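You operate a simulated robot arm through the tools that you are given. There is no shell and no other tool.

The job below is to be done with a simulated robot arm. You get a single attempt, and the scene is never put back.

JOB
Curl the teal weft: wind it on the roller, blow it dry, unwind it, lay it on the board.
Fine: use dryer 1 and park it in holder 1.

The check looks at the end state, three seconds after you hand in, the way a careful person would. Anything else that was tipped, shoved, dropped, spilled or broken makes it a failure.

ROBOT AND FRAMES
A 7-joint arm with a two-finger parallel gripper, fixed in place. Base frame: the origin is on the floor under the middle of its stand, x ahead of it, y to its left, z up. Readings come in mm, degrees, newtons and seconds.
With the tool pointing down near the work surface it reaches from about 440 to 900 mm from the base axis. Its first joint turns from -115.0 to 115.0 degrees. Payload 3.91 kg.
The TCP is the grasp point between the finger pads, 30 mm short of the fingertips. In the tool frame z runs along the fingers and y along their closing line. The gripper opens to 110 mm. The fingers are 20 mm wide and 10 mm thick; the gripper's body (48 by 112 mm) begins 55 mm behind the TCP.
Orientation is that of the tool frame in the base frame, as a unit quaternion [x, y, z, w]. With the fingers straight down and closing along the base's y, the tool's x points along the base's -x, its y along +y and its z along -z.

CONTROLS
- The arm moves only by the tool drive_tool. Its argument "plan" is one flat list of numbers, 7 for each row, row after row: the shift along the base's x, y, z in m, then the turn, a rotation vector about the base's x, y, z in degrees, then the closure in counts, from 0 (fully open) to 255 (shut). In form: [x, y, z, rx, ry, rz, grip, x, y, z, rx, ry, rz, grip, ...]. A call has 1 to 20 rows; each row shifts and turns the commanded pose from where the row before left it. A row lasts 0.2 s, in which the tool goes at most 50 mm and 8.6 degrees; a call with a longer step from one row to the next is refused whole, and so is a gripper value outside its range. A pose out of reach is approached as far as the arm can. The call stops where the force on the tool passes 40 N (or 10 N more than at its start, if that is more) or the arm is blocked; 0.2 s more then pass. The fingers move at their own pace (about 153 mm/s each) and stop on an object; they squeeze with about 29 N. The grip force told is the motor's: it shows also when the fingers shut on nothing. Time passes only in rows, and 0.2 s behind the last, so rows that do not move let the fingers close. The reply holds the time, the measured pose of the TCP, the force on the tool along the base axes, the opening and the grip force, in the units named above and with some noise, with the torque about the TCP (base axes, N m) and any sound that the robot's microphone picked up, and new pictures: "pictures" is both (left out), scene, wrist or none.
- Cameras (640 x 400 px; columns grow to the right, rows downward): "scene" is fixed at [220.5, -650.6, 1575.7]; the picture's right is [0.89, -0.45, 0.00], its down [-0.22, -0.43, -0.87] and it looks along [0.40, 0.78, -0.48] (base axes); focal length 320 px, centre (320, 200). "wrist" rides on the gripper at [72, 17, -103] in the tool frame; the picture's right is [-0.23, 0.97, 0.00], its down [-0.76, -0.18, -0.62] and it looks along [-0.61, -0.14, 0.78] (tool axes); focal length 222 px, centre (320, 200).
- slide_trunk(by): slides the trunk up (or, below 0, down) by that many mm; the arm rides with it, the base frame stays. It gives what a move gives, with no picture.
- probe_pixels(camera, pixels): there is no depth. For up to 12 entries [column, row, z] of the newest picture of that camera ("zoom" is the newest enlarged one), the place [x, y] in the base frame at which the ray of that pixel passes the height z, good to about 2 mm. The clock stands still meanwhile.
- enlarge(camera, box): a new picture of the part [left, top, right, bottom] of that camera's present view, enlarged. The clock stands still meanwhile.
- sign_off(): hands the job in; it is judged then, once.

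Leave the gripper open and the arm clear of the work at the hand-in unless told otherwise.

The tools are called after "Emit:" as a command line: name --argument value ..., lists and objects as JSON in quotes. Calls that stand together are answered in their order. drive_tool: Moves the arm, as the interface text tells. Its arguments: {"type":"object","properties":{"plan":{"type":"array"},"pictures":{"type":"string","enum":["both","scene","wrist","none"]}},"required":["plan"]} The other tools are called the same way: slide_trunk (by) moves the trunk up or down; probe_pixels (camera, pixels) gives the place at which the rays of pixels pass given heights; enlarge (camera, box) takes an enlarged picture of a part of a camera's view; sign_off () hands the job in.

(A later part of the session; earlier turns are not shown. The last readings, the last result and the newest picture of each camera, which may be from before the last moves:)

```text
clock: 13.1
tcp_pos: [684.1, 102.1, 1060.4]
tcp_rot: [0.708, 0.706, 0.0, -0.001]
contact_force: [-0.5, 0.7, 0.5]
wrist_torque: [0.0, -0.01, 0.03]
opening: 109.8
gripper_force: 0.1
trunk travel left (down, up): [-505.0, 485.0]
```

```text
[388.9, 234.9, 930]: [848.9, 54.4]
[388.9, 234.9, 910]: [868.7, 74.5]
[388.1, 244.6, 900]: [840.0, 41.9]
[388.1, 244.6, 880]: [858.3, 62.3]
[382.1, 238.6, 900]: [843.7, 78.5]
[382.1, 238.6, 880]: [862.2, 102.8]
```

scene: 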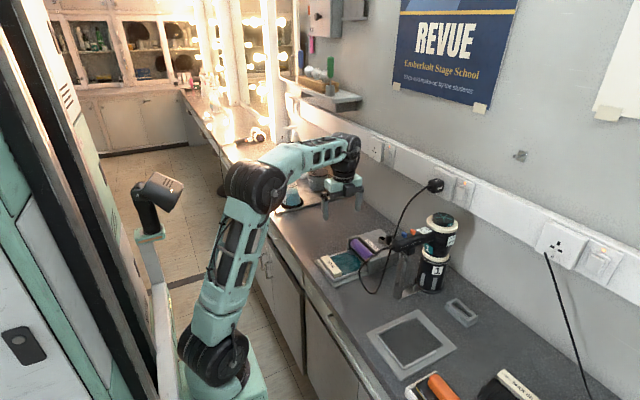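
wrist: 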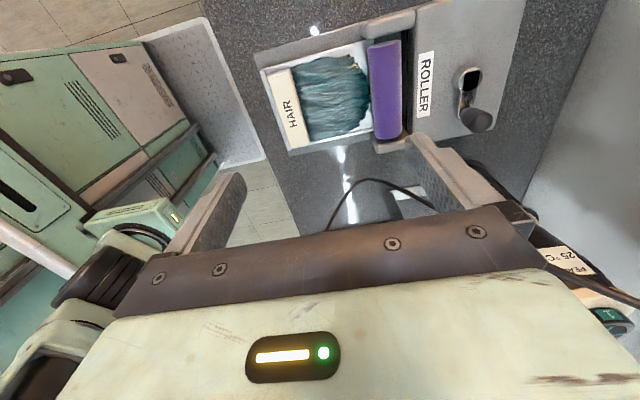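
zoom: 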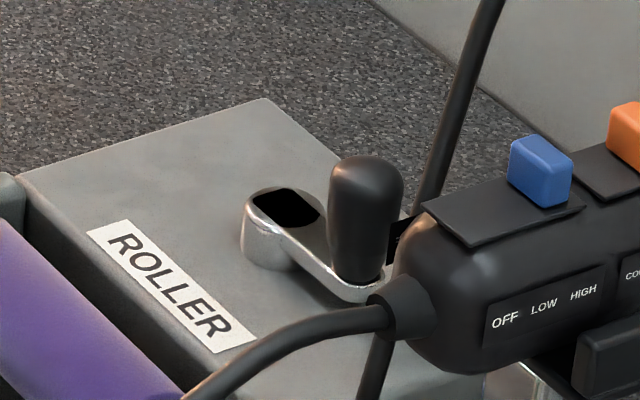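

The knob is centred at about (851, 57), z 887–926, and the pivot is at (851.5, 89) with hub top 891, so the radius is about 32 mm. Before descending I'll check where the dryer cable runs near the crank.

Emit:
probe_pixels --camera "scene" --pixels '[[398.5, 224, 1000], [398.5, 224, 1050], [395, 236, 1000], [395, 236, 950], [390, 252, 900], [390, 252, 950], [405, 207, 1050], [405, 207, 1100], [430, 187, 1100], [430, 187, 1150], [372.5, 293, 850], [372.5, 293, 900]]'

Emit:
enlarge --camera "scene" --box '[350, 170, 450, 300]'

Emit:
probe_pixels --camera "wrist" --pixels '[[380, 180, 850], [380, 180, 900], [415, 197, 900], [415, 197, 950], [335, 205, 850], [335, 205, 900]]'

```text
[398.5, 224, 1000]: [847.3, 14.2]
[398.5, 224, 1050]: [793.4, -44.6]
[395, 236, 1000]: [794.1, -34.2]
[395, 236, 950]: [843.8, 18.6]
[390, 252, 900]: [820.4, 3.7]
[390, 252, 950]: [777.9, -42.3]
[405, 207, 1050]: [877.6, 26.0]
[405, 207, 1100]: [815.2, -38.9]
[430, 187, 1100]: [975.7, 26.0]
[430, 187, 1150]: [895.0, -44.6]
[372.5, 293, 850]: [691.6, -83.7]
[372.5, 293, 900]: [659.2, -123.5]
```

```text
3.08 times, centred on (400, 235) of scene
```

zoom: 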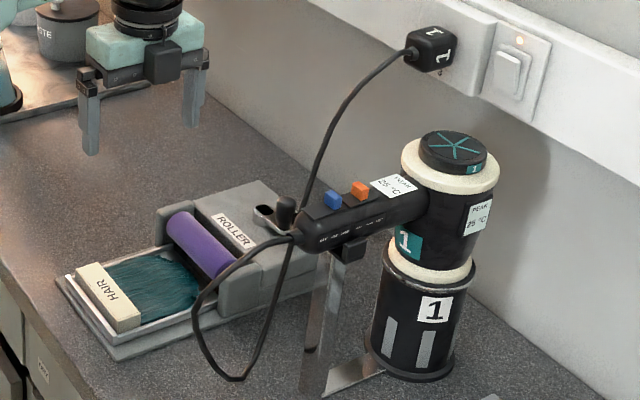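

```text
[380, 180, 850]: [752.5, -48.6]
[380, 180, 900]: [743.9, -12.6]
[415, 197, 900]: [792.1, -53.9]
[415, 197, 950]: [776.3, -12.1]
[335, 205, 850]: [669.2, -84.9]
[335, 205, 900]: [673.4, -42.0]
```

The cable runs from about (690, -84, 850) up to the plug near (975, 26, 1100). Near the crank that puts it at y≈-20, clear of the gripper at y≥33. I'll move over the knob with the fingers about 60 mm apart, stopping at z≈975 to check alignment.

Emit:
drive_tool --plan '[0.042, -0.011, -0.015, 0, 0, 0, 116, 0.042, -0.011, -0.015, 0, 0, 0, 116, 0.042, -0.011, -0.015, 0, 0, 0, 116, 0.041, -0.012, -0.015, 0, 0, 0, 116, 0, 0, -0.025, 0, 0, 0, 116, 0, 0, 0, 0, 0, 0, 116]'

```text
clock: 14.5
tcp_pos: [852.7, 59.3, 976.4]
tcp_rot: [0.707, 0.707, 0.001, 0.0]
contact_force: [-0.5, -0.4, 0.8]
wrist_torque: [0.0, -0.01, 0.01]
opening: 59.9
gripper_force: 0.0
trunk travel left (down, up): [-505.0, 485.0]
```

scene: 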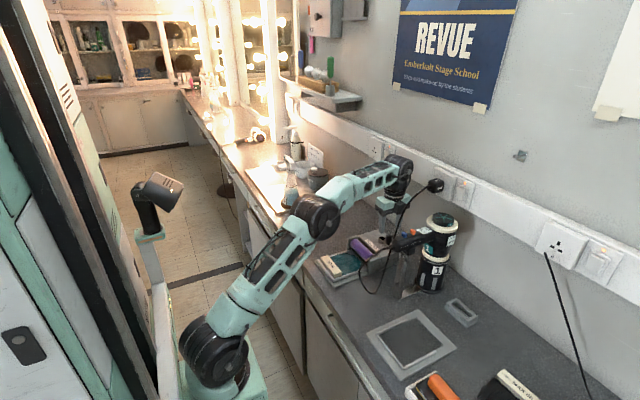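
wrist: 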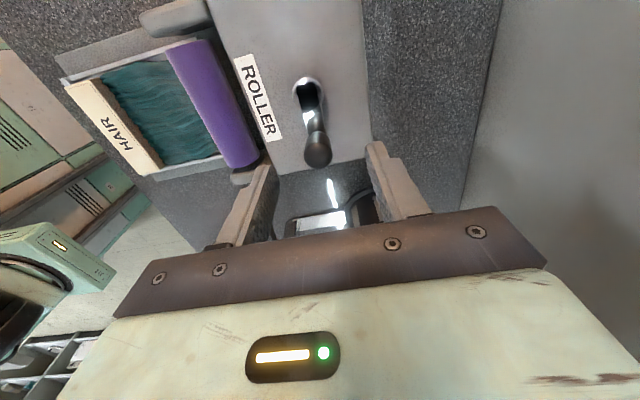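

The knob shows at wrist (317,150), between the fingertips. I'll verify its position from here.

Emit:
enlarge --camera "wrist" --box '[260, 60, 400, 190]'

Emit:
probe_pixels --camera "wrist" --pixels '[[318, 152, 926], [310, 130, 890], [308, 88, 891]]'

Emit:
enlarge --camera "scene" --box '[350, 170, 450, 290]'

```text
3.08 times, centred on (330, 125) of wrist
```

zoom: 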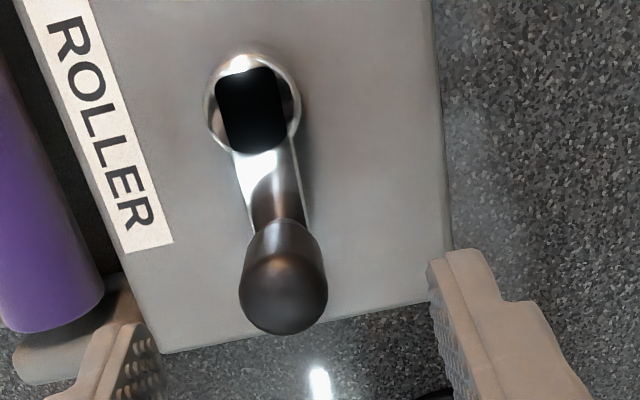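

```text
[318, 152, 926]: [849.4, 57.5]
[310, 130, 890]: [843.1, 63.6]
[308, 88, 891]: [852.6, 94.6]
```

```text
3.33 times, centred on (400, 230) of scene
```

zoom: 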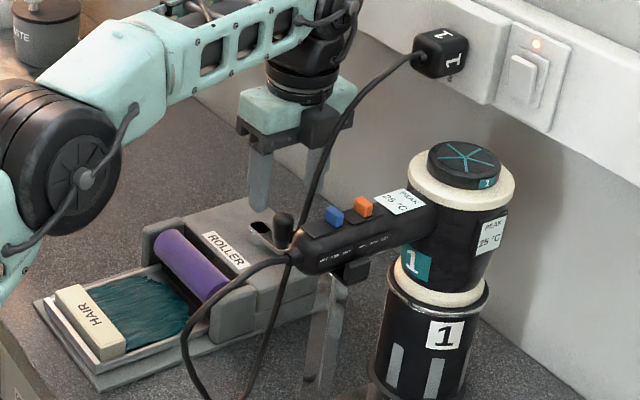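

The knob is at about (849.5, 57), within 3 mm of the TCP. I'll descend to z≈928, tips just above the hub top of 891, and close on the knob.

Emit:
drive_tool --plan '[-0.001, -0.001, -0.02, 0, 0, 0, 116, -0.001, -0.001, -0.018, 0, 0, 0, 116, 0, 0, -0.009, 0, 0, 0, 116, 0, 0, 0, 0, 0, 0, 116, 0, 0, 0, 0, 0, 0, 255, 0, 0, 0, 0, 0, 0, 255]'

```text
clock: 15.9
tcp_pos: [849.6, 55.1, 929.8]
tcp_rot: [0.708, 0.707, 0.0, 0.001]
contact_force: [0.6, -0.4, -0.9]
wrist_torque: [0.02, -0.11, -0.03]
opening: 21.7
gripper_force: 45.3
trunk travel left (down, up): [-505.0, 485.0]
```

scene: 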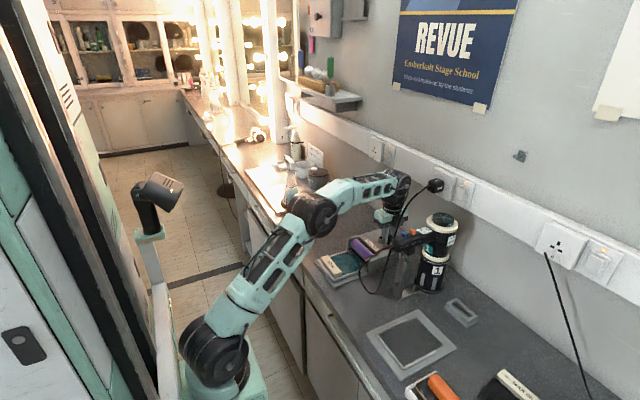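
wrist: 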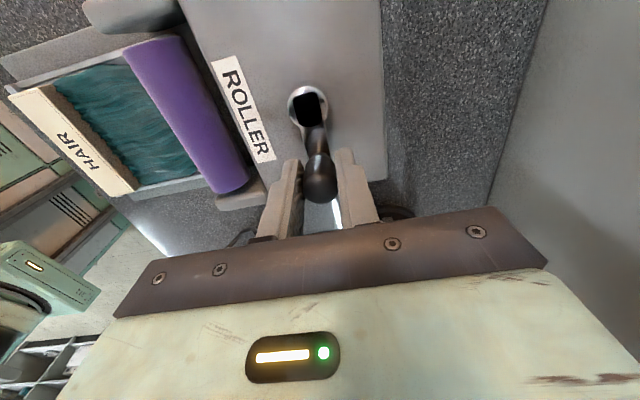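

The knob is gripped at a 21.7 mm opening. I'll test-turn the crank counter-clockwise seen from above by 30°, in an arc about (851.5, 89) with radius 32.5 mm, and watch the forces and the hair.

Emit:
drive_tool --plan '[0.00841, 0.00111, 0, 0, 0, 0, 255, 0.00784, 0.00324, 0, 0, 0, 0, 255, 0, 0, 0, 0, 0, 0, 255]'

```text
clock: 16.3
tcp_pos: [851.1, 55.1, 929.2]
tcp_rot: [0.708, 0.707, -0.007, -0.005]
contact_force: [-21.5, -5.8, 5.0]
wrist_torque: [0.6, -0.67, -0.02]
opening: 21.8
gripper_force: 45.1
trunk travel left (down, up): [-505.0, 485.0]
stopped in row 2: the force on the tool passed its limit at 51 N (the readings are from after the stop); the commanded pose is now the measured one
```

scene: 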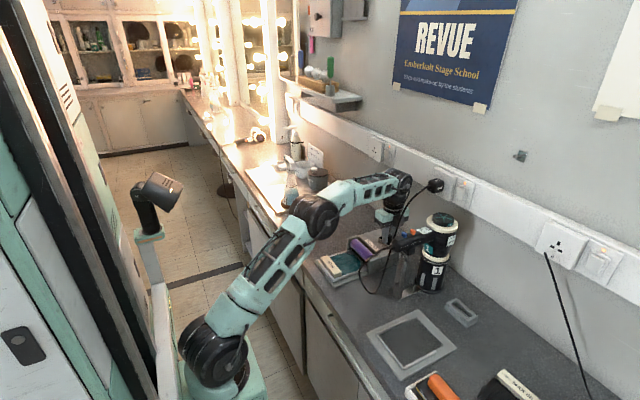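
wrist: 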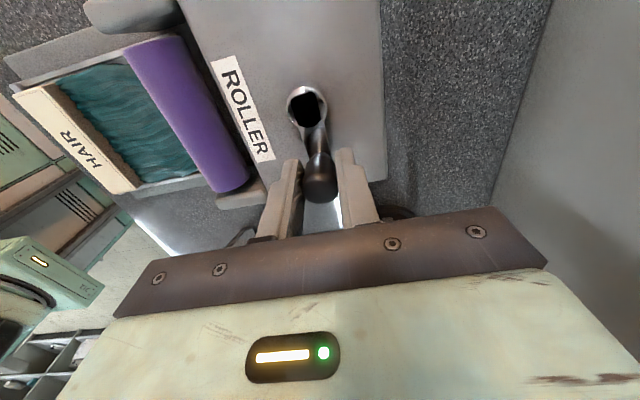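

Counter-clockwise hits a stop at once, and the crank did not move. Clockwise must be the winding direction, so I'll test 30° that way.

Emit:
drive_tool --plan '[-0.0015, 0.0, 0, 0, 0, 0, 255, -0.00421, 0.0003, 0, 0, 0, 0, 255, -0.0042, 0.0008, 0, 0, 0, 0, 255, -0.004, 0.0013, 0, 0, 0, 0, 255, -0.00384, 0.00194, 0, 0, 0, 0, 255]'

```text
clock: 17.5
tcp_pos: [835.1, 58.7, 928.6]
tcp_rot: [0.708, 0.707, -0.006, -0.003]
contact_force: [-3.8, -12.3, 17.6]
wrist_torque: [0.09, -0.75, -0.01]
opening: 21.4
gripper_force: 45.3
trunk travel left (down, up): [-505.0, 485.0]
```

scene: 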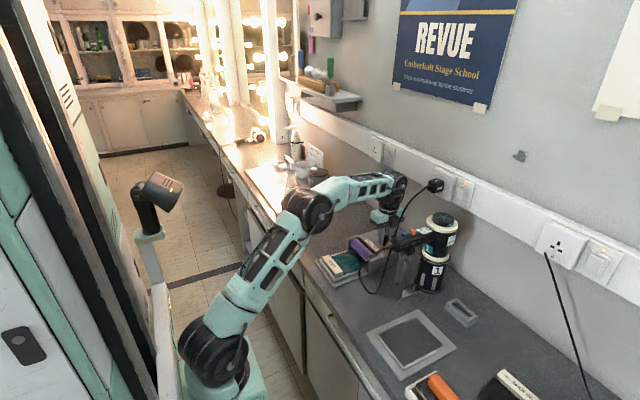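
wrist: 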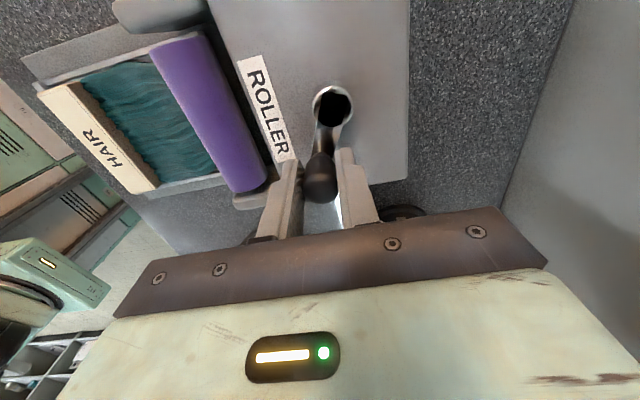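

Clockwise turns freely: the crank moved about 27°. There are small side forces because my radius is slightly short. I'll re-measure the pivot from this pose.

Emit:
enlarge --camera "wrist" --box '[250, 60, 400, 220]'

Emit:
probe_pixels --camera "wrist" --pixels '[[332, 107, 891], [332, 107, 885], [320, 180, 926]]'

Emit:
enlarge --camera "scene" --box '[320, 200, 420, 290]'

```text
2.50 times, centred on (325, 140) of wrist
```

zoom: 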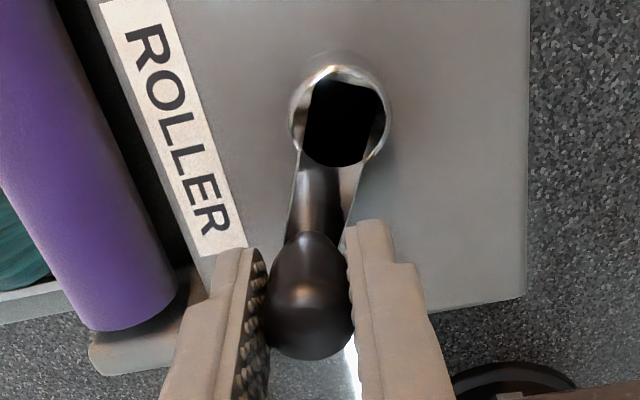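

```text
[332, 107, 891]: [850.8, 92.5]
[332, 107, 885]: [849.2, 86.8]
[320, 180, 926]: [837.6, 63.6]
```

```text
4.44 times, centred on (370, 245) of scene
```

zoom: 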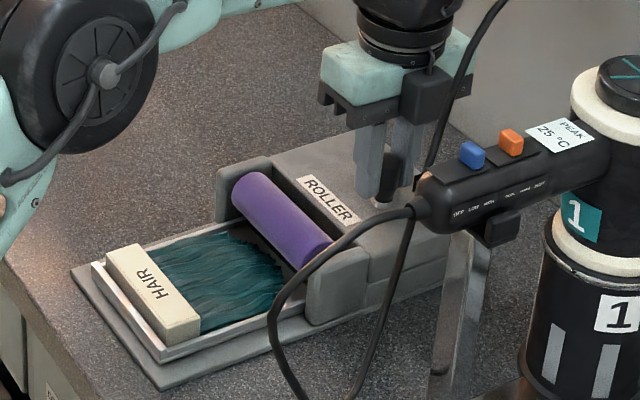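

Fitting the measured points gives a TCP circle centre of about (851.3, 88.5) with r≈33.6. I'll continue clockwise from -118° to -190° in 15° steps, lifting 1 mm to relieve the vertical load.

Emit:
drive_tool --plan '[-0.00365, 0.00332, 0.001, 0, 0, 0, 255, -0.00592, 0.00647, 0, 0, 0, 0, 255, -0.00405, 0.00778, 0, 0, 0, 0, 255, -0.0019, 0.00856, 0, 0, 0, 0, 255, 0.00038, 0.00876, 0, 0, 0, 0, 255]'

```text
clock: 18.1
tcp_pos: [825.7, 66.8, 929.5]
tcp_rot: [0.708, 0.706, -0.009, -0.004]
contact_force: [-13.0, -12.8, 8.2]
wrist_torque: [0.31, -0.79, -0.05]
opening: 22.0
gripper_force: 44.9
trunk travel left (down, up): [-505.0, 485.0]
stopped in row 3: the force on the tool passed its limit at 43 N (the readings are from after the stop); the commanded pose is now the measured one
```

scene: 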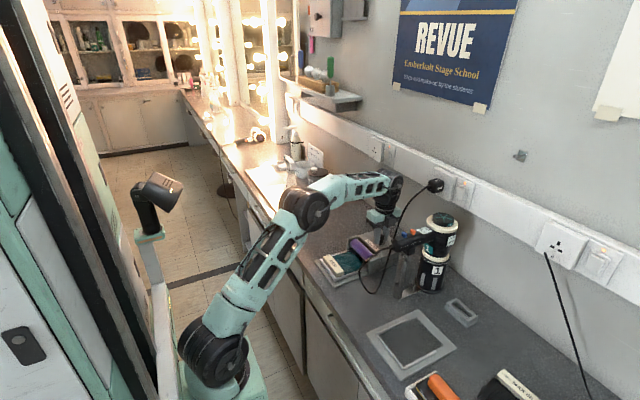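
wrist: 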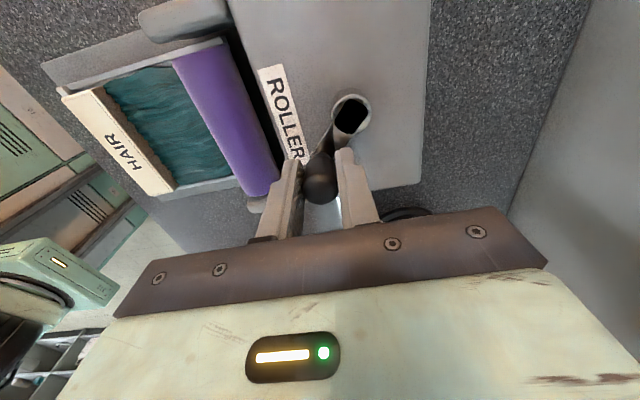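

It stopped at 43 N. The tool is on the circle but carries a residual outward pull of about 18 N, so I'll re-seat the grip by opening a little, relaxing and re-gripping. Then I'll turn more slowly.

Emit:
drive_tool --plan '[0, 0, 0, 0, 0, 0, 190, 0, 0, 0, 0, 0, 0, 190, 0, 0, 0, 0, 0, 0, 190]' --pictures "wrist"

Emit:
enlarge --camera "wrist" --box '[250, 60, 400, 220]'

Emit:
probe_pixels --camera "wrist" --pixels '[[350, 115, 891], [321, 182, 926]]'

```text
clock: 18.9
tcp_pos: [826.0, 68.4, 927.3]
tcp_rot: [0.708, 0.706, -0.01, -0.005]
contact_force: [-0.1, 0.6, 0.5]
wrist_torque: [0.0, 0.03, -0.03]
opening: 28.2
gripper_force: 0.1
trunk travel left (down, up): [-505.0, 485.0]
```

wrist: 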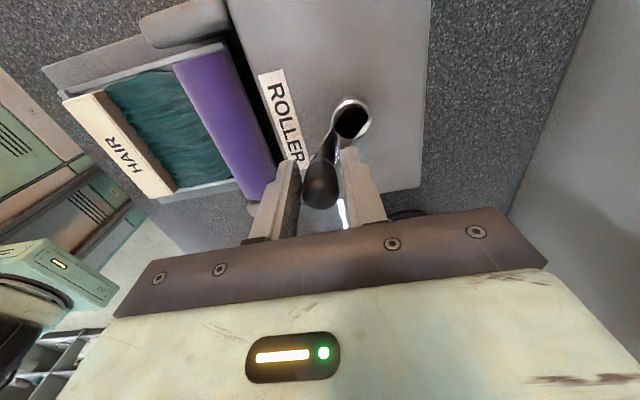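

```text
2.50 times, centred on (325, 140) of wrist
```

zoom: 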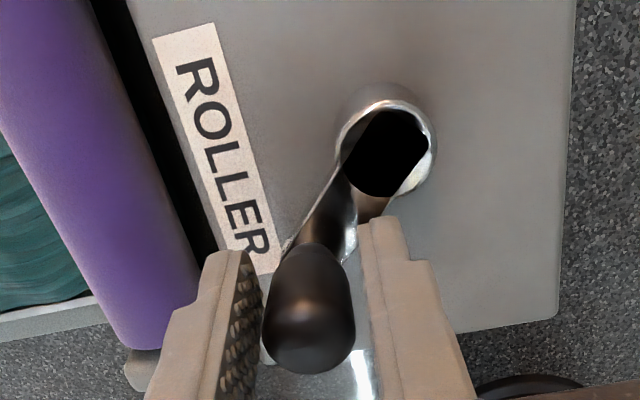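

```text
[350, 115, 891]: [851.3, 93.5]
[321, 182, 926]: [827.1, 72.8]
```

The forces are zero with the grip loose. The hub probes to (851.3, ~91) and the knob is at about (826.5, 68). The tool picked up a 1.3° tilt when it stopped. I'll correct the tilt, re-close, and turn slowly in 6° steps about (851.3, 89.5).

Emit:
drive_tool --plan '[0, 0, 0.0015, 0.4, -1.2, 0, 190, 0, 0, 0, 0, 0, 0, 255, 0, 0, 0, 0, 0, 0, 255, -0.00206, 0.00274, 0, 0, 0, 0, 255, -0.00177, 0.00294, 0, 0, 0, 0, 255, -0.00145, 0.00311, 0, 0, 0, 0, 255, -0.00112, 0.00325, 0, 0, 0, 0, 255, -0.00077, 0.00335, 0, 0, 0, 0, 255]'

```text
clock: 20.7
tcp_pos: [815.3, 82.8, 929.6]
tcp_rot: [0.708, 0.706, -0.003, -0.002]
contact_force: [-36.6, -12.8, -8.4]
wrist_torque: [-0.15, -0.47, -0.14]
opening: 21.9
gripper_force: 44.6
trunk travel left (down, up): [-505.0, 485.0]
```

scene: 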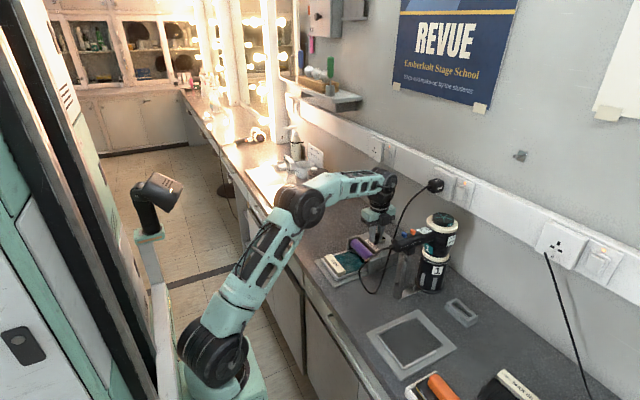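
wrist: 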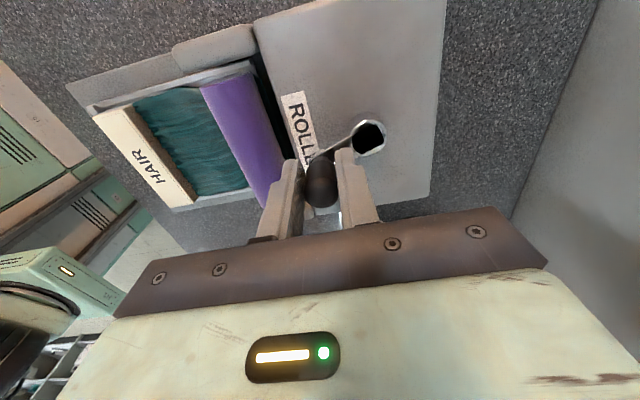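

The measured x is 815.3 with an outward force of 37 N, so the true radius is larger, about 36.7 mm about (851.6, 92.5). I'll continue on that corrected circle from -165° to -204°.

Emit:
drive_tool --plan '[-0.00357, 0.0016, 0, 0, 0, 0, 255, 0, 0.002, 0, 0, 0, 0, 255, -0.00036, 0.00511, 0, 0, 0, 0, 255, 0.00036, 0.00511, 0, 0, 0, 0, 255, 0.00106, 0.005, 0, 0, 0, 0, 255, 0.00175, 0.00482, 0, 0, 0, 0, 255]'

Emit:
enlarge --camera "wrist" --box '[80, 20, 440, 220]'

```text
clock: 22.1
tcp_pos: [817.0, 109.6, 929.5]
tcp_rot: [0.707, 0.708, 0.001, -0.001]
contact_force: [-16.2, 8.4, -7.3]
wrist_torque: [-0.46, 0.22, -0.06]
opening: 21.7
gripper_force: 44.4
trunk travel left (down, up): [-505.0, 485.0]
```

scene: 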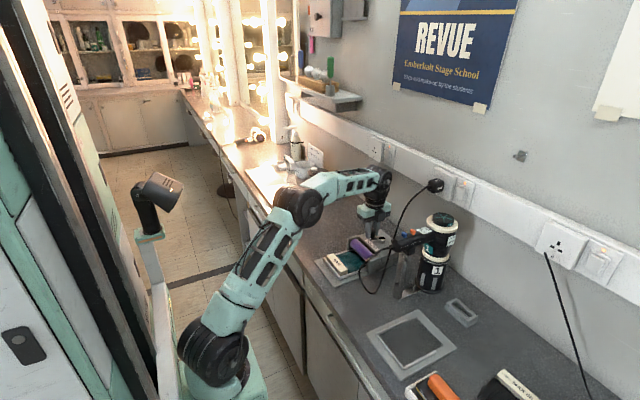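
wrist: 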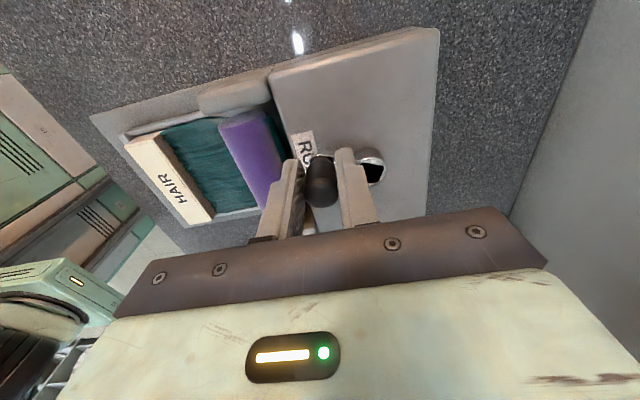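

```text
1.78 times, centred on (260, 120) of wrist
```

zoom: 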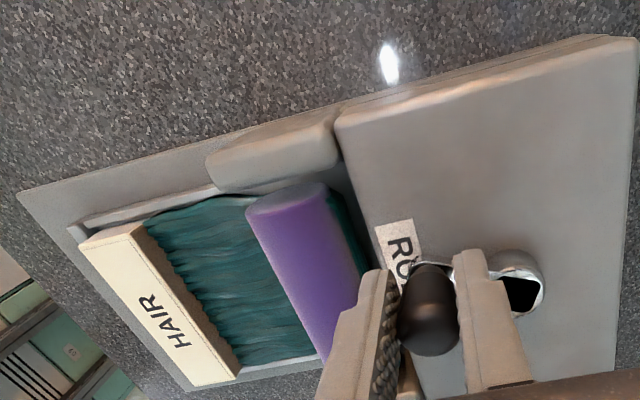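

The hair is being drawn under the roller and teal now shows behind it, so winding works. Refitting the four points gives a circle centre of (852, 94) and r≈38.6. I'll continue to -268°.

Emit:
drive_tool --plan '[0.0012, 0.00702, 0, 0, 0, 0, 255, 0.00316, 0.00436, 0, 0, 0, 0, 255, 0.00374, 0.00387, 0, 0, 0, 0, 255, 0.00424, 0.00332, 0, 0, 0, 0, 255, 0.00467, 0.00269, 0, 0, 0, 0, 255, 0.00499, 0.00202, 0, 0, 0, 0, 255, 0.00523, 0.0013, 0, 0, 0, 0, 255, 0.00535, 0.00057, 0, 0, 0, 0, 255]'

Emit:
enlarge --camera "wrist" --box '[80, 20, 440, 220]'

```text
clock: 23.9
tcp_pos: [851.0, 130.5, 929.2]
tcp_rot: [0.708, 0.706, 0.0, 0.002]
contact_force: [1.2, -11.9, -0.4]
wrist_torque: [0.67, -0.05, 0.01]
opening: 21.7
gripper_force: 44.9
trunk travel left (down, up): [-505.0, 485.0]
```

scene: 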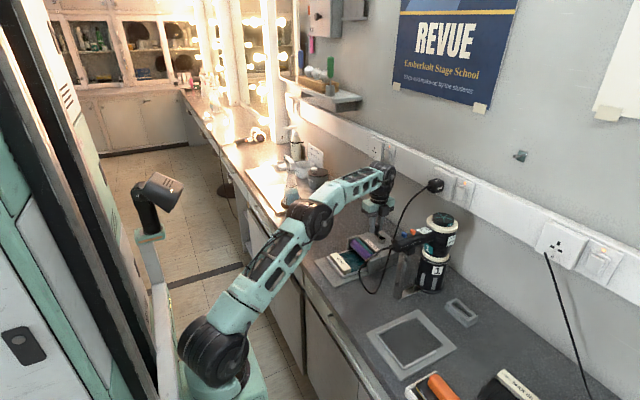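
wrist: 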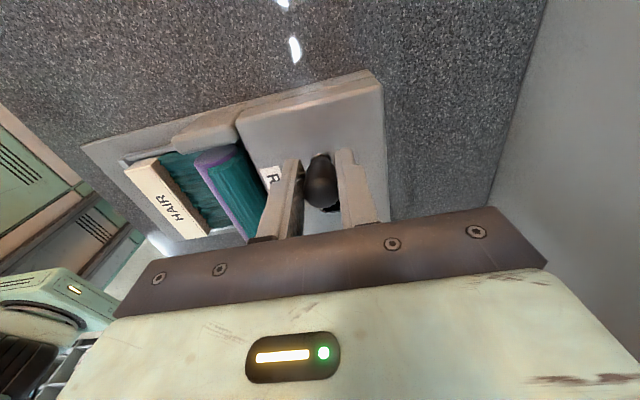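

```text
1.78 times, centred on (260, 120) of wrist
```

zoom: 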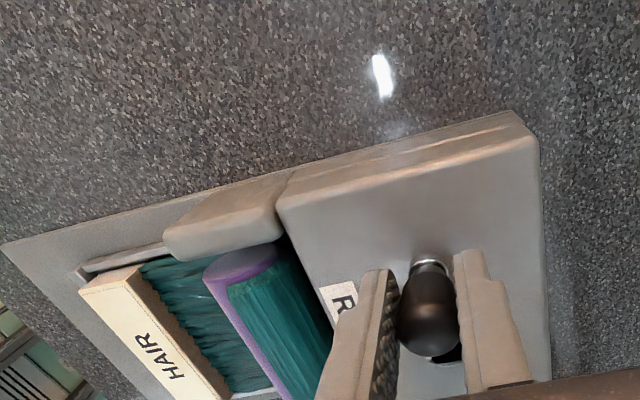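

The hair is winding well onto the roller and the forces are small. I'll trim the circle to centre (852, 93.2), r 38, and continue to -348°.

Emit:
drive_tool --plan '[0.00532, -0.00159, 0, 0, 0, 0, 255, 0.00522, -0.00092, 0, 0, 0, 0, 255, 0.00504, -0.00164, 0, 0, 0, 0, 255, 0.00477, -0.00232, 0, 0, 0, 0, 255, 0.0044, -0.00297, 0, 0, 0, 0, 255, 0.00393, -0.00354, 0, 0, 0, 0, 255, 0.00341, -0.00406, 0, 0, 0, 0, 255, 0.00281, -0.0045, 0, 0, 0, 0, 255, 0.00216, -0.00484, 0, 0, 0, 0, 255, 0.00146, -0.0051, 0, 0, 0, 0, 255]'

Emit:
enlarge --camera "wrist" --box '[80, 20, 440, 220]'

```text
clock: 25.6
tcp_pos: [874.8, 121.4, 928.8]
tcp_rot: [0.704, 0.71, 0.01, -0.001]
contact_force: [12.0, 12.5, -0.1]
wrist_torque: [-0.53, 0.4, 0.05]
opening: 22.0
gripper_force: 44.9
out of reach, approached as far as the arm can: row 5, 7
trunk travel left (down, up): [-505.0, 485.0]
stopped in row 8: the force on the tool passed its limit at 45 N (the readings are from after the stop); the commanded pose is now the measured one
```

scene: 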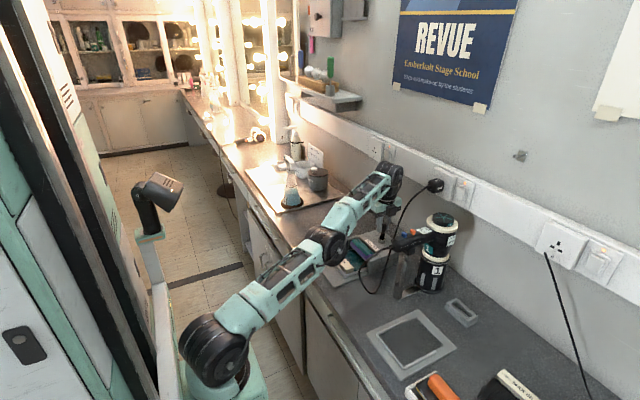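
wrist: 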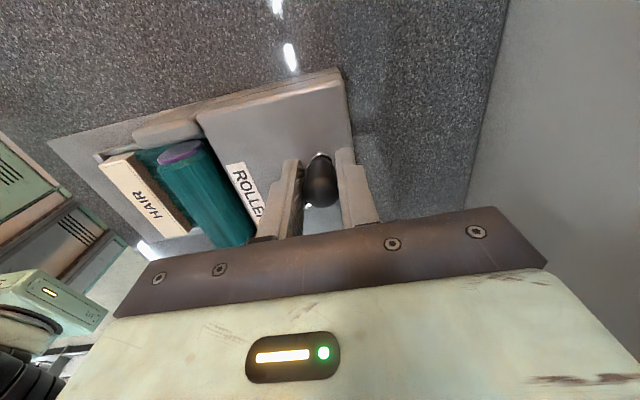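

```text
1.78 times, centred on (260, 120) of wrist
```

zoom: 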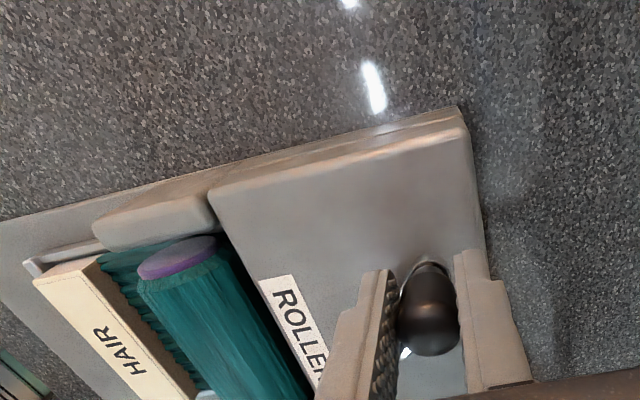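

The arm hits its reach limit here because the shoulder sits below the wrist. I'll release the knob (it stays put), rise, level the tool, and raise the trunk 120 mm for more horizontal reach.

Emit:
drive_tool --plan '[0, 0, 0, 0, 0, 0, 150, 0, 0, 0, 0, 0, 0, 116, 0, 0, 0.03, -0.9, 0.7, -0.5, 116, 0, 0, 0.035, 0, 0, 0, 116, 0, 0, 0, 0, 0, 0, 116]' --pictures "none"

Emit:
slide_trunk --by 120

```text
clock: 26.8
tcp_pos: [852.2, 113.8, 987.6]
tcp_rot: [0.707, 0.707, -0.002, 0.001]
contact_force: [-0.9, 0.0, -0.6]
wrist_torque: [0.02, 0.0, 0.0]
opening: 60.3
gripper_force: 0.1
out of reach, approached as far as the arm can: row 3, 4
trunk travel left (down, up): [-505.0, 485.0]
```

```text
clock: 28.3
tcp_pos: [851.8, 112.3, 1108.4]
tcp_rot: [0.707, 0.707, -0.001, 0.001]
contact_force: [0.1, 0.1, 0.4]
wrist_torque: [-0.04, 0.0, 0.0]
opening: 60.0
gripper_force: 0.0
trunk travel left (down, up): [-625.0, 365.0]
```

The trunk is up and the TCP is at (852, 112, 1108). I'll hold one row and take pictures to see where the knob is now.

Emit:
drive_tool --plan '[0, 0, -0.02, 0, 0, 0, 116]'

Emit:
enlarge --camera "wrist" --box '[220, 50, 420, 210]'

```text
clock: 28.7
tcp_pos: [856.2, 114.9, 1090.3]
tcp_rot: [0.707, 0.707, -0.002, 0.0]
contact_force: [0.4, -0.2, 0.2]
wrist_torque: [-0.02, -0.01, 0.01]
opening: 59.9
gripper_force: 0.1
out of reach, approached as far as the arm can: row 1
trunk travel left (down, up): [-625.0, 365.0]
```

scene: 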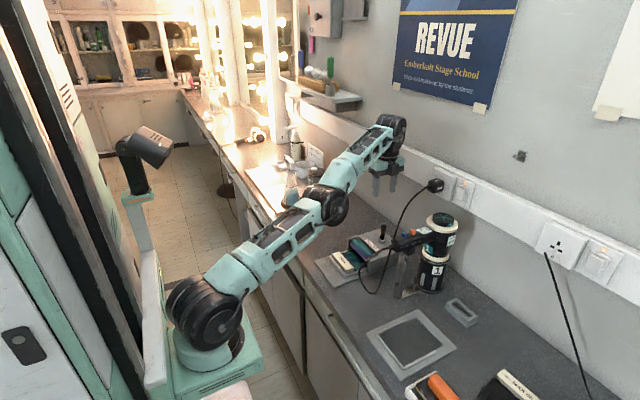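
wrist: 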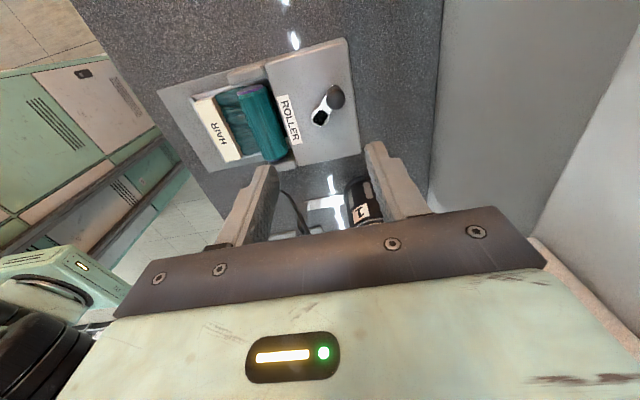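

```text
2.50 times, centred on (320, 130) of wrist
```

zoom: 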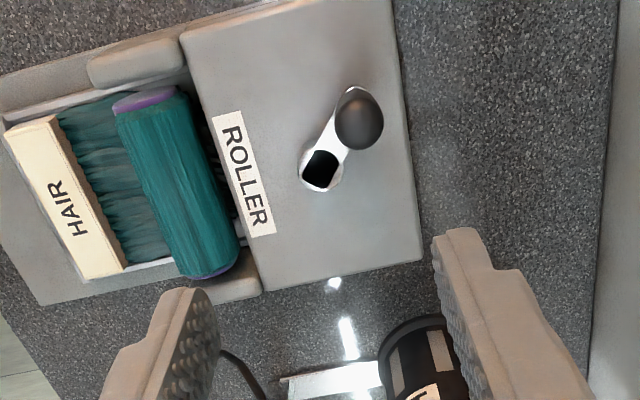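

The wound hair and crank are clearly visible, with the knob at about wrist (335,99) and the pivot at (320,118). I'll probe both for precise positions.

Emit:
probe_pixels --camera "wrist" --pixels '[[335.5, 98.8, 926], [320, 118, 891], [331, 103, 890]]'

Emit:
enlarge --camera "scene" --box '[330, 215, 410, 285]'

```text
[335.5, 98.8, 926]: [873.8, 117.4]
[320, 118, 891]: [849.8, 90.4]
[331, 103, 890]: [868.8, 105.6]
```

```text
5.71 times, centred on (370, 250) of scene
```

zoom: 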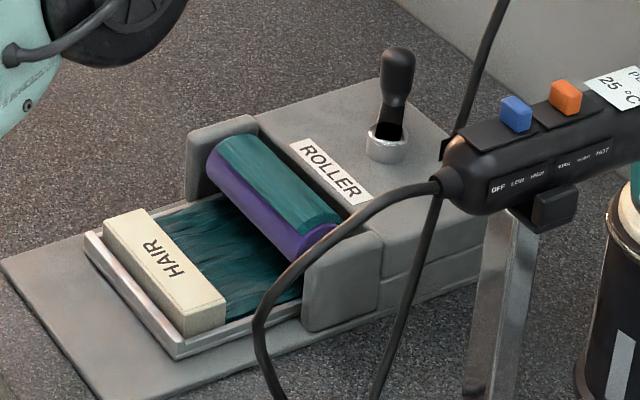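

The knob is at about (874, 118–120). I'll descend over it with the fingers 60 mm apart to z≈950 and check whether the reach is better now.

Emit:
drive_tool --plan '[0, -0.0015, -0.04, 0, 0, 0, 116, 0, 0, -0.04, 0, 0, 0, 116, 0, 0, -0.04, 0, 0, 0, 116, 0, 0, -0.024, 0, 0, 0, 116, 0, 0, 0, 0, 0, 0, 116]' --pictures "wrist"

Emit:
enlarge --camera "wrist" --box '[220, 50, 420, 210]'

```text
clock: 29.9
tcp_pos: [889.3, 125.0, 954.8]
tcp_rot: [0.708, 0.707, -0.002, 0.0]
contact_force: [-0.4, -0.1, -1.1]
wrist_torque: [0.02, -0.03, -0.01]
opening: 59.8
gripper_force: 0.0
out of reach, approached as far as the arm can: row 1, 2, 3
trunk travel left (down, up): [-625.0, 365.0]
```

wrist: 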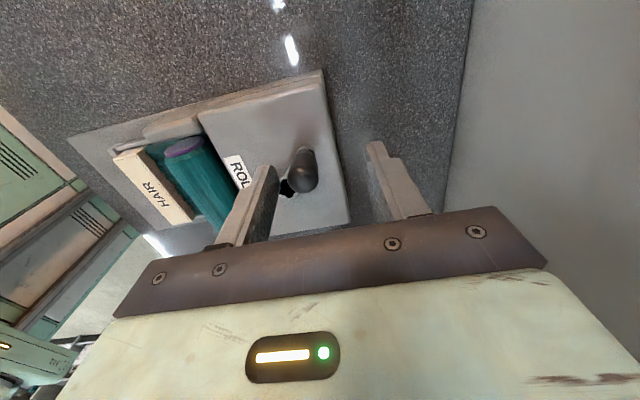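

```text
2.50 times, centred on (320, 130) of wrist
```

zoom: 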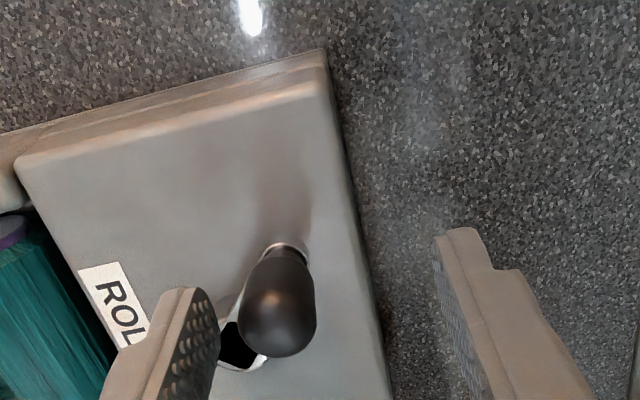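

The reach is better: the TCP is at (889, 125, 955). The knob appears at wrist (303,174), so I'll probe it and shift to centre over it.

Emit:
probe_pixels --camera "wrist" --pixels '[[303, 174, 926], [295, 188, 891]]'

```text
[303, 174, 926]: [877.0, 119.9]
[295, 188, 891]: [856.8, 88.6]
```

The knob is at (877, 120). I'll shift by (-12.5, -5) mm, lower to z≈929 and grip.

Emit:
drive_tool --plan '[-0.0125, -0.005, 0, 0, 0, 0, 116, 0, 0, -0.026, 0, 0, 0, 116, 0, 0, 0, 0, 0, 0, 116, 0, 0, 0, 0, 0, 0, 255, 0, 0, 0, 0, 0, 0, 255]' --pictures "wrist"

```text
clock: 31.1
tcp_pos: [892.7, 125.2, 929.0]
tcp_rot: [0.708, 0.707, -0.002, 0.0]
contact_force: [0.3, -0.6, 0.4]
wrist_torque: [0.01, 0.04, -0.01]
opening: 0.0
gripper_force: 29.3
out of reach, approached as far as the arm can: row 1
trunk travel left (down, up): [-625.0, 365.0]
```

wrist: 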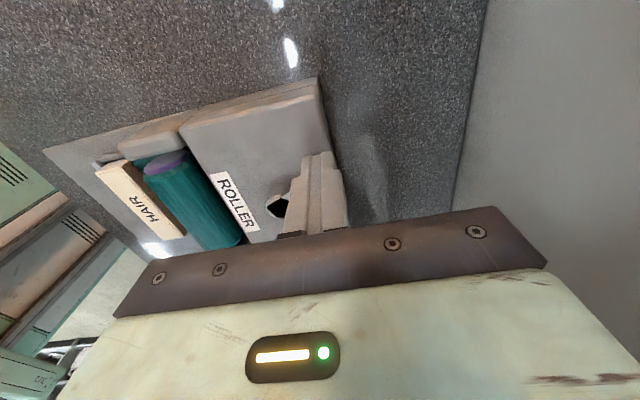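

The commanded pose was still beyond reach, so the fingers closed on nothing and the knob slipped out toward -y, probably turning clockwise. I'll rise first, then open and come back in x to regain a reachable commanded pose and look again.

Emit:
drive_tool --plan '[0, 0.01, 0, 0, 0, 0, 255, -0.01, 0.005, 0.03, 0, 0, 0, 255, -0.02, 0, 0.03, 0, 0, 0, 200, -0.02, 0, 0.01, 0, 0, 0, 116, 0, 0, 0, 0, 0, 0, 116]' --pictures "both"

Emit:
enlarge --camera "wrist" --box '[220, 50, 420, 210]'

```text
clock: 32.3
tcp_pos: [867.5, 151.6, 1005.2]
tcp_rot: [0.708, 0.706, -0.002, 0.0]
contact_force: [-0.3, -0.3, -0.2]
wrist_torque: [0.01, -0.02, -0.01]
opening: 59.9
gripper_force: 0.1
out of reach, approached as far as the arm can: row 3, 4
trunk travel left (down, up): [-625.0, 365.0]
```

scene: 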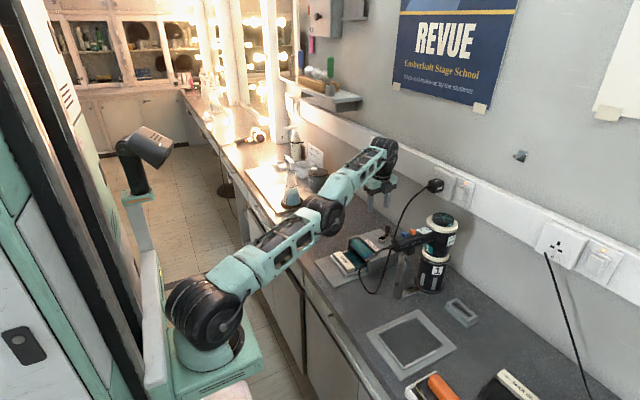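
wrist: 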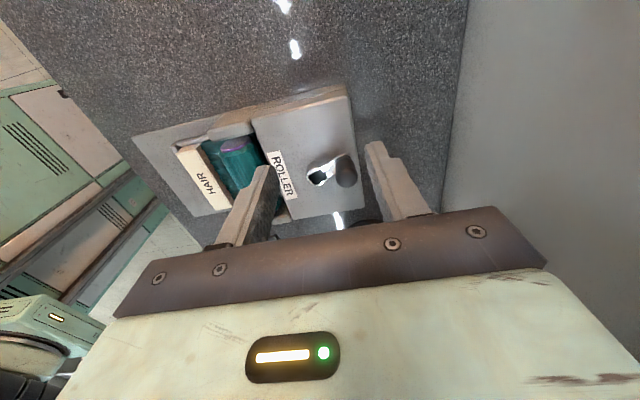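

```text
2.50 times, centred on (320, 130) of wrist
```

zoom: 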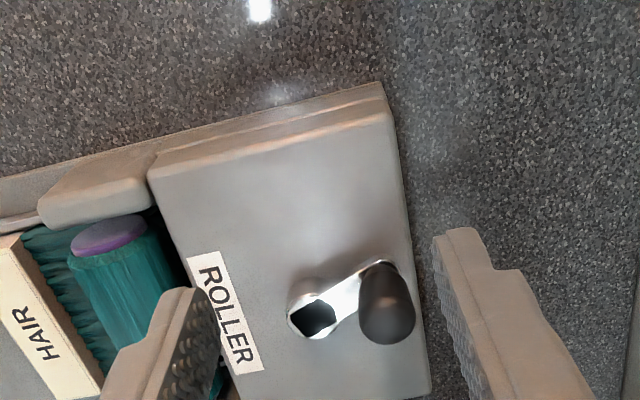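

The crank turned further and the knob now points toward +x. I'll probe the knob, then pull back 30 mm to see whether the commanded and measured poses agree again.

Emit:
probe_pixels --camera "wrist" --pixels '[[346.8, 177, 926], [316.8, 177.2, 891]]'

Emit:
drive_tool --plan '[-0.03, -0.03, 0, 0, 0, 0, 116, 0, 0, 0, 0, 0, 0, 116]' --pictures "wrist"

```text
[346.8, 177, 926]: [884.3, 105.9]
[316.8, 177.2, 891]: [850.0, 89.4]
```

```text
clock: 32.9
tcp_pos: [872.7, 134.8, 1013.3]
tcp_rot: [0.708, 0.706, -0.001, 0.0]
contact_force: [0.5, -0.3, -0.1]
wrist_torque: [-0.01, 0.02, 0.0]
opening: 59.9
gripper_force: 0.1
out of reach, approached as far as the arm can: row 1
trunk travel left (down, up): [-625.0, 365.0]
```

wrist: 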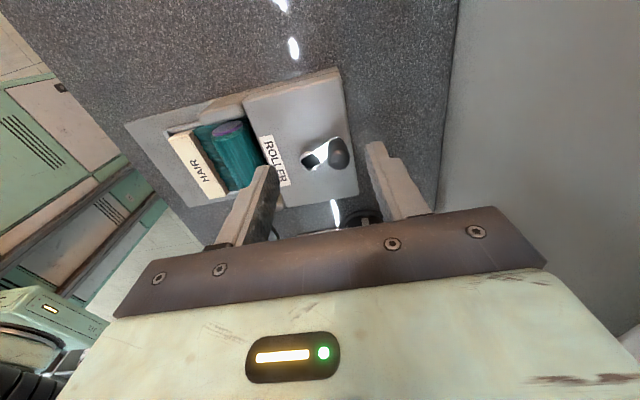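

It's still beyond reach at this height. I'll pull back another 60 mm in x to resynchronise.

Emit:
drive_tool --plan '[-0.03, 0, 0, 0, 0, 0, 116, -0.03, 0, 0, 0, 0, 0, 116, 0, 0, 0, 0, 0, 0, 116]' --pictures "wrist"

```text
clock: 33.7
tcp_pos: [860.6, 155.5, 1027.2]
tcp_rot: [0.708, 0.707, -0.002, 0.0]
contact_force: [0.1, 0.7, 0.6]
wrist_torque: [-0.01, -0.02, 0.01]
opening: 59.8
gripper_force: 0.1
out of reach, approached as far as the arm can: row 1, 2
trunk travel left (down, up): [-625.0, 365.0]
```

wrist: 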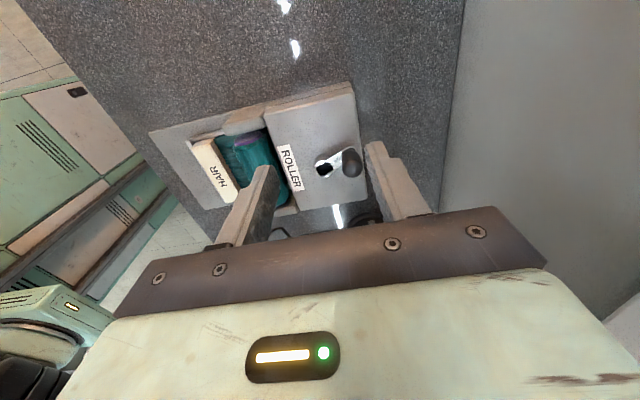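

The behaviour looks like a nearly straight arm where inward steps need large joint moves, and big rows get clipped. I'll retreat with small inward steps and watch the result.

Emit:
drive_tool --plan '[-0.002, 0, 0, 0, 0, 0, 116, -0.002, 0, 0, 0, 0, 0, 116, -0.002, 0, 0, 0, 0, 0, 116, -0.003, 0, 0, 0, 0, 0, 116, -0.004, 0, 0, 0, 0, 0, 116]' --pictures "scene"

```text
clock: 34.9
tcp_pos: [858.6, 159.2, 1029.1]
tcp_rot: [0.708, 0.707, -0.002, 0.001]
contact_force: [-0.7, -0.5, 0.1]
wrist_torque: [0.01, -0.03, -0.01]
opening: 59.8
gripper_force: 0.1
out of reach, approached as far as the arm can: row 2, 4, 5
trunk travel left (down, up): [-625.0, 365.0]
```

scene: 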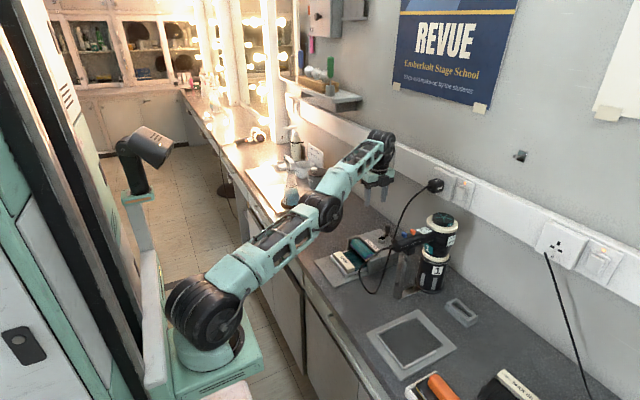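

In the scene picture the elbow (325,210) now sits below the shoulder–wrist line. The arm passed through the straight pose and flipped to elbow-down, so it can't retract. I'll raise the trunk and then descend along the arc so it bends elbow-up again. First I need the wall shelf's position, to be sure raising is safe.

Emit:
probe_pixels --camera "scene" --pixels '[[358, 97, 1200], [358, 97, 1300], [358, 97, 1400], [325, 110, 1200], [325, 110, 1300], [338, 20, 1500], [338, 20, 1600], [437, 186, 1100], [437, 186, 1130]]'

Emit:
enlarge --camera "scene" --box '[280, 60, 420, 220]'

```text
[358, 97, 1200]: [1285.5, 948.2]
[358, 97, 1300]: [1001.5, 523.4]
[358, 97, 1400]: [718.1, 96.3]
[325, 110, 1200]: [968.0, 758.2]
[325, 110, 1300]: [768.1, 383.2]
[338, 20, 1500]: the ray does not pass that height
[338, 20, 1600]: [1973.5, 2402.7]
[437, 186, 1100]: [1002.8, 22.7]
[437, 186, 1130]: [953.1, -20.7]
```

```text
2.50 times, centred on (350, 140) of scene
```

zoom: 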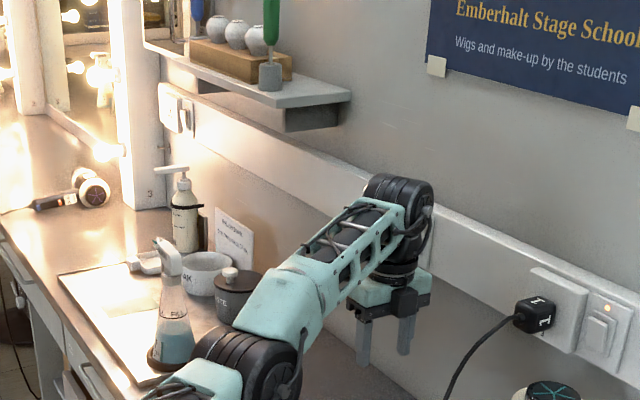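

The shelf ends at y≈520, so it's clear of the arm at y≈160. I'll raise the trunk 350 mm, then sweep the TCP downward along the reach sphere so the elbow folds upward again.

Emit:
slide_trunk --by 350

Emit:
drive_tool --plan '[0.008, 0.0015, -0.01, 0, 0, 0, 116, 0.009, 0.0017, -0.03, 0, 0, 0, 116, 0.008, 0.0015, -0.045, 0, 0, 0, 116, 0.005, 0.001, -0.047, 0, 0, 0, 116, 0.003, 0.0005, -0.047, 0, 0, 0, 116, 0, 0, -0.048, 0, 0, 0, 116, -0.002, -0.0004, -0.048, 0, 0, 0, 116]' --pictures "scene"

```text
clock: 38.3
tcp_pos: [860.2, 159.3, 1378.8]
tcp_rot: [0.708, 0.706, -0.002, 0.001]
contact_force: [-0.5, 0.3, 1.0]
wrist_torque: [0.01, -0.02, -0.01]
opening: 60.0
gripper_force: 0.0
trunk travel left (down, up): [-975.0, 15.0]
```

```text
clock: 39.9
tcp_pos: [880.7, 162.8, 1105.7]
tcp_rot: [0.708, 0.706, -0.001, 0.001]
contact_force: [0.2, 0.0, 0.0]
wrist_torque: [-0.02, -0.02, -0.01]
opening: 59.8
gripper_force: 0.1
out of reach, approached as far as the arm can: row 1, 7
trunk travel left (down, up): [-975.0, 15.0]
```

scene: 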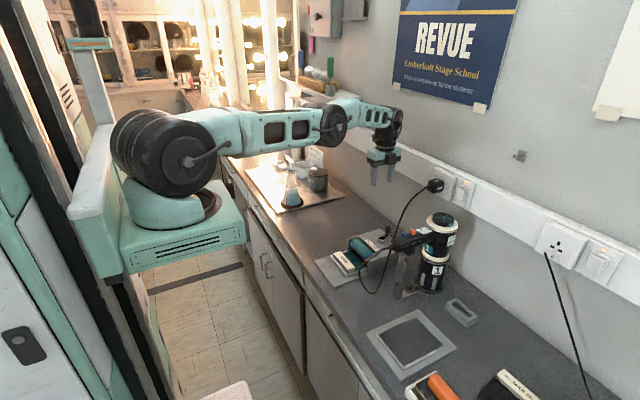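

The elbow at (333,122) now sits slightly above the shoulder–wrist line. I'll continue downward with slight inward motion to confirm it retracts.

Emit:
drive_tool --plan '[-0.002, 0, -0.045, 0, 0, 0, 116, -0.004, 0, -0.04, 0, 0, 0, 116, -0.005, 0, 0, 0, 0, 0, 116, -0.008, 0, 0, 0, 0, 0, 116, -0.01, 0, 0, 0, 0, 0, 116, -0.01, 0, 0, 0, 0, 0, 116]' --pictures "scene"

```text
clock: 41.3
tcp_pos: [830.0, 157.3, 1021.6]
tcp_rot: [0.708, 0.707, -0.002, 0.001]
contact_force: [-0.6, -0.1, 0.4]
wrist_torque: [0.0, -0.01, 0.0]
opening: 60.3
gripper_force: 0.2
out of reach, approached as far as the arm can: row 1, 2
trunk travel left (down, up): [-975.0, 15.0]
```

scene: 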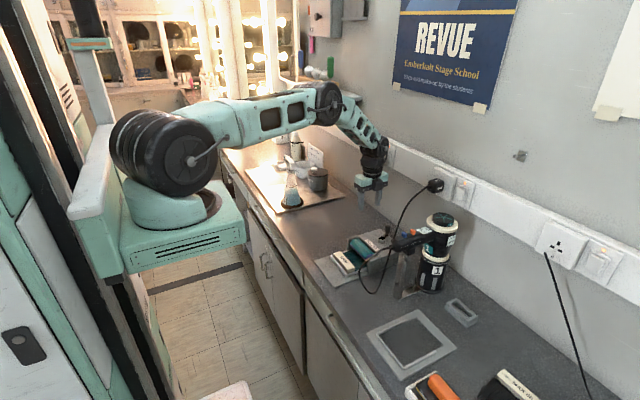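

The arm is elbow-up again and in sync at (830, 157, 1022). To get the best crank reach I need the shoulder about 220 mm lower than now. I'll go up and back to a safe height first, then slide the trunk down.

Emit:
drive_tool --plan '[-0.02, 0, 0.04, 0, 0, 0, 116, -0.02, 0, 0.045, 0, 0, 0, 116, -0.02, 0, 0.045, 0, 0, 0, 116, -0.02, 0, 0.045, 0, 0, 0, 116, -0.01, 0, 0.03, 0, 0, 0, 116]' --pictures "none"

Emit:
slide_trunk --by -210

```text
clock: 42.5
tcp_pos: [742.3, 156.8, 1224.9]
tcp_rot: [0.708, 0.707, -0.001, 0.001]
contact_force: [-0.3, -0.3, 0.1]
wrist_torque: [-0.01, 0.01, -0.02]
opening: 60.1
gripper_force: 0.1
trunk travel left (down, up): [-975.0, 15.0]
```

```text
clock: 44.7
tcp_pos: [742.6, 156.7, 1014.3]
tcp_rot: [0.708, 0.706, -0.002, 0.001]
contact_force: [-0.2, -0.6, -0.2]
wrist_torque: [0.01, 0.03, 0.01]
opening: 60.0
gripper_force: 0.0
trunk travel left (down, up): [-765.0, 225.0]
```

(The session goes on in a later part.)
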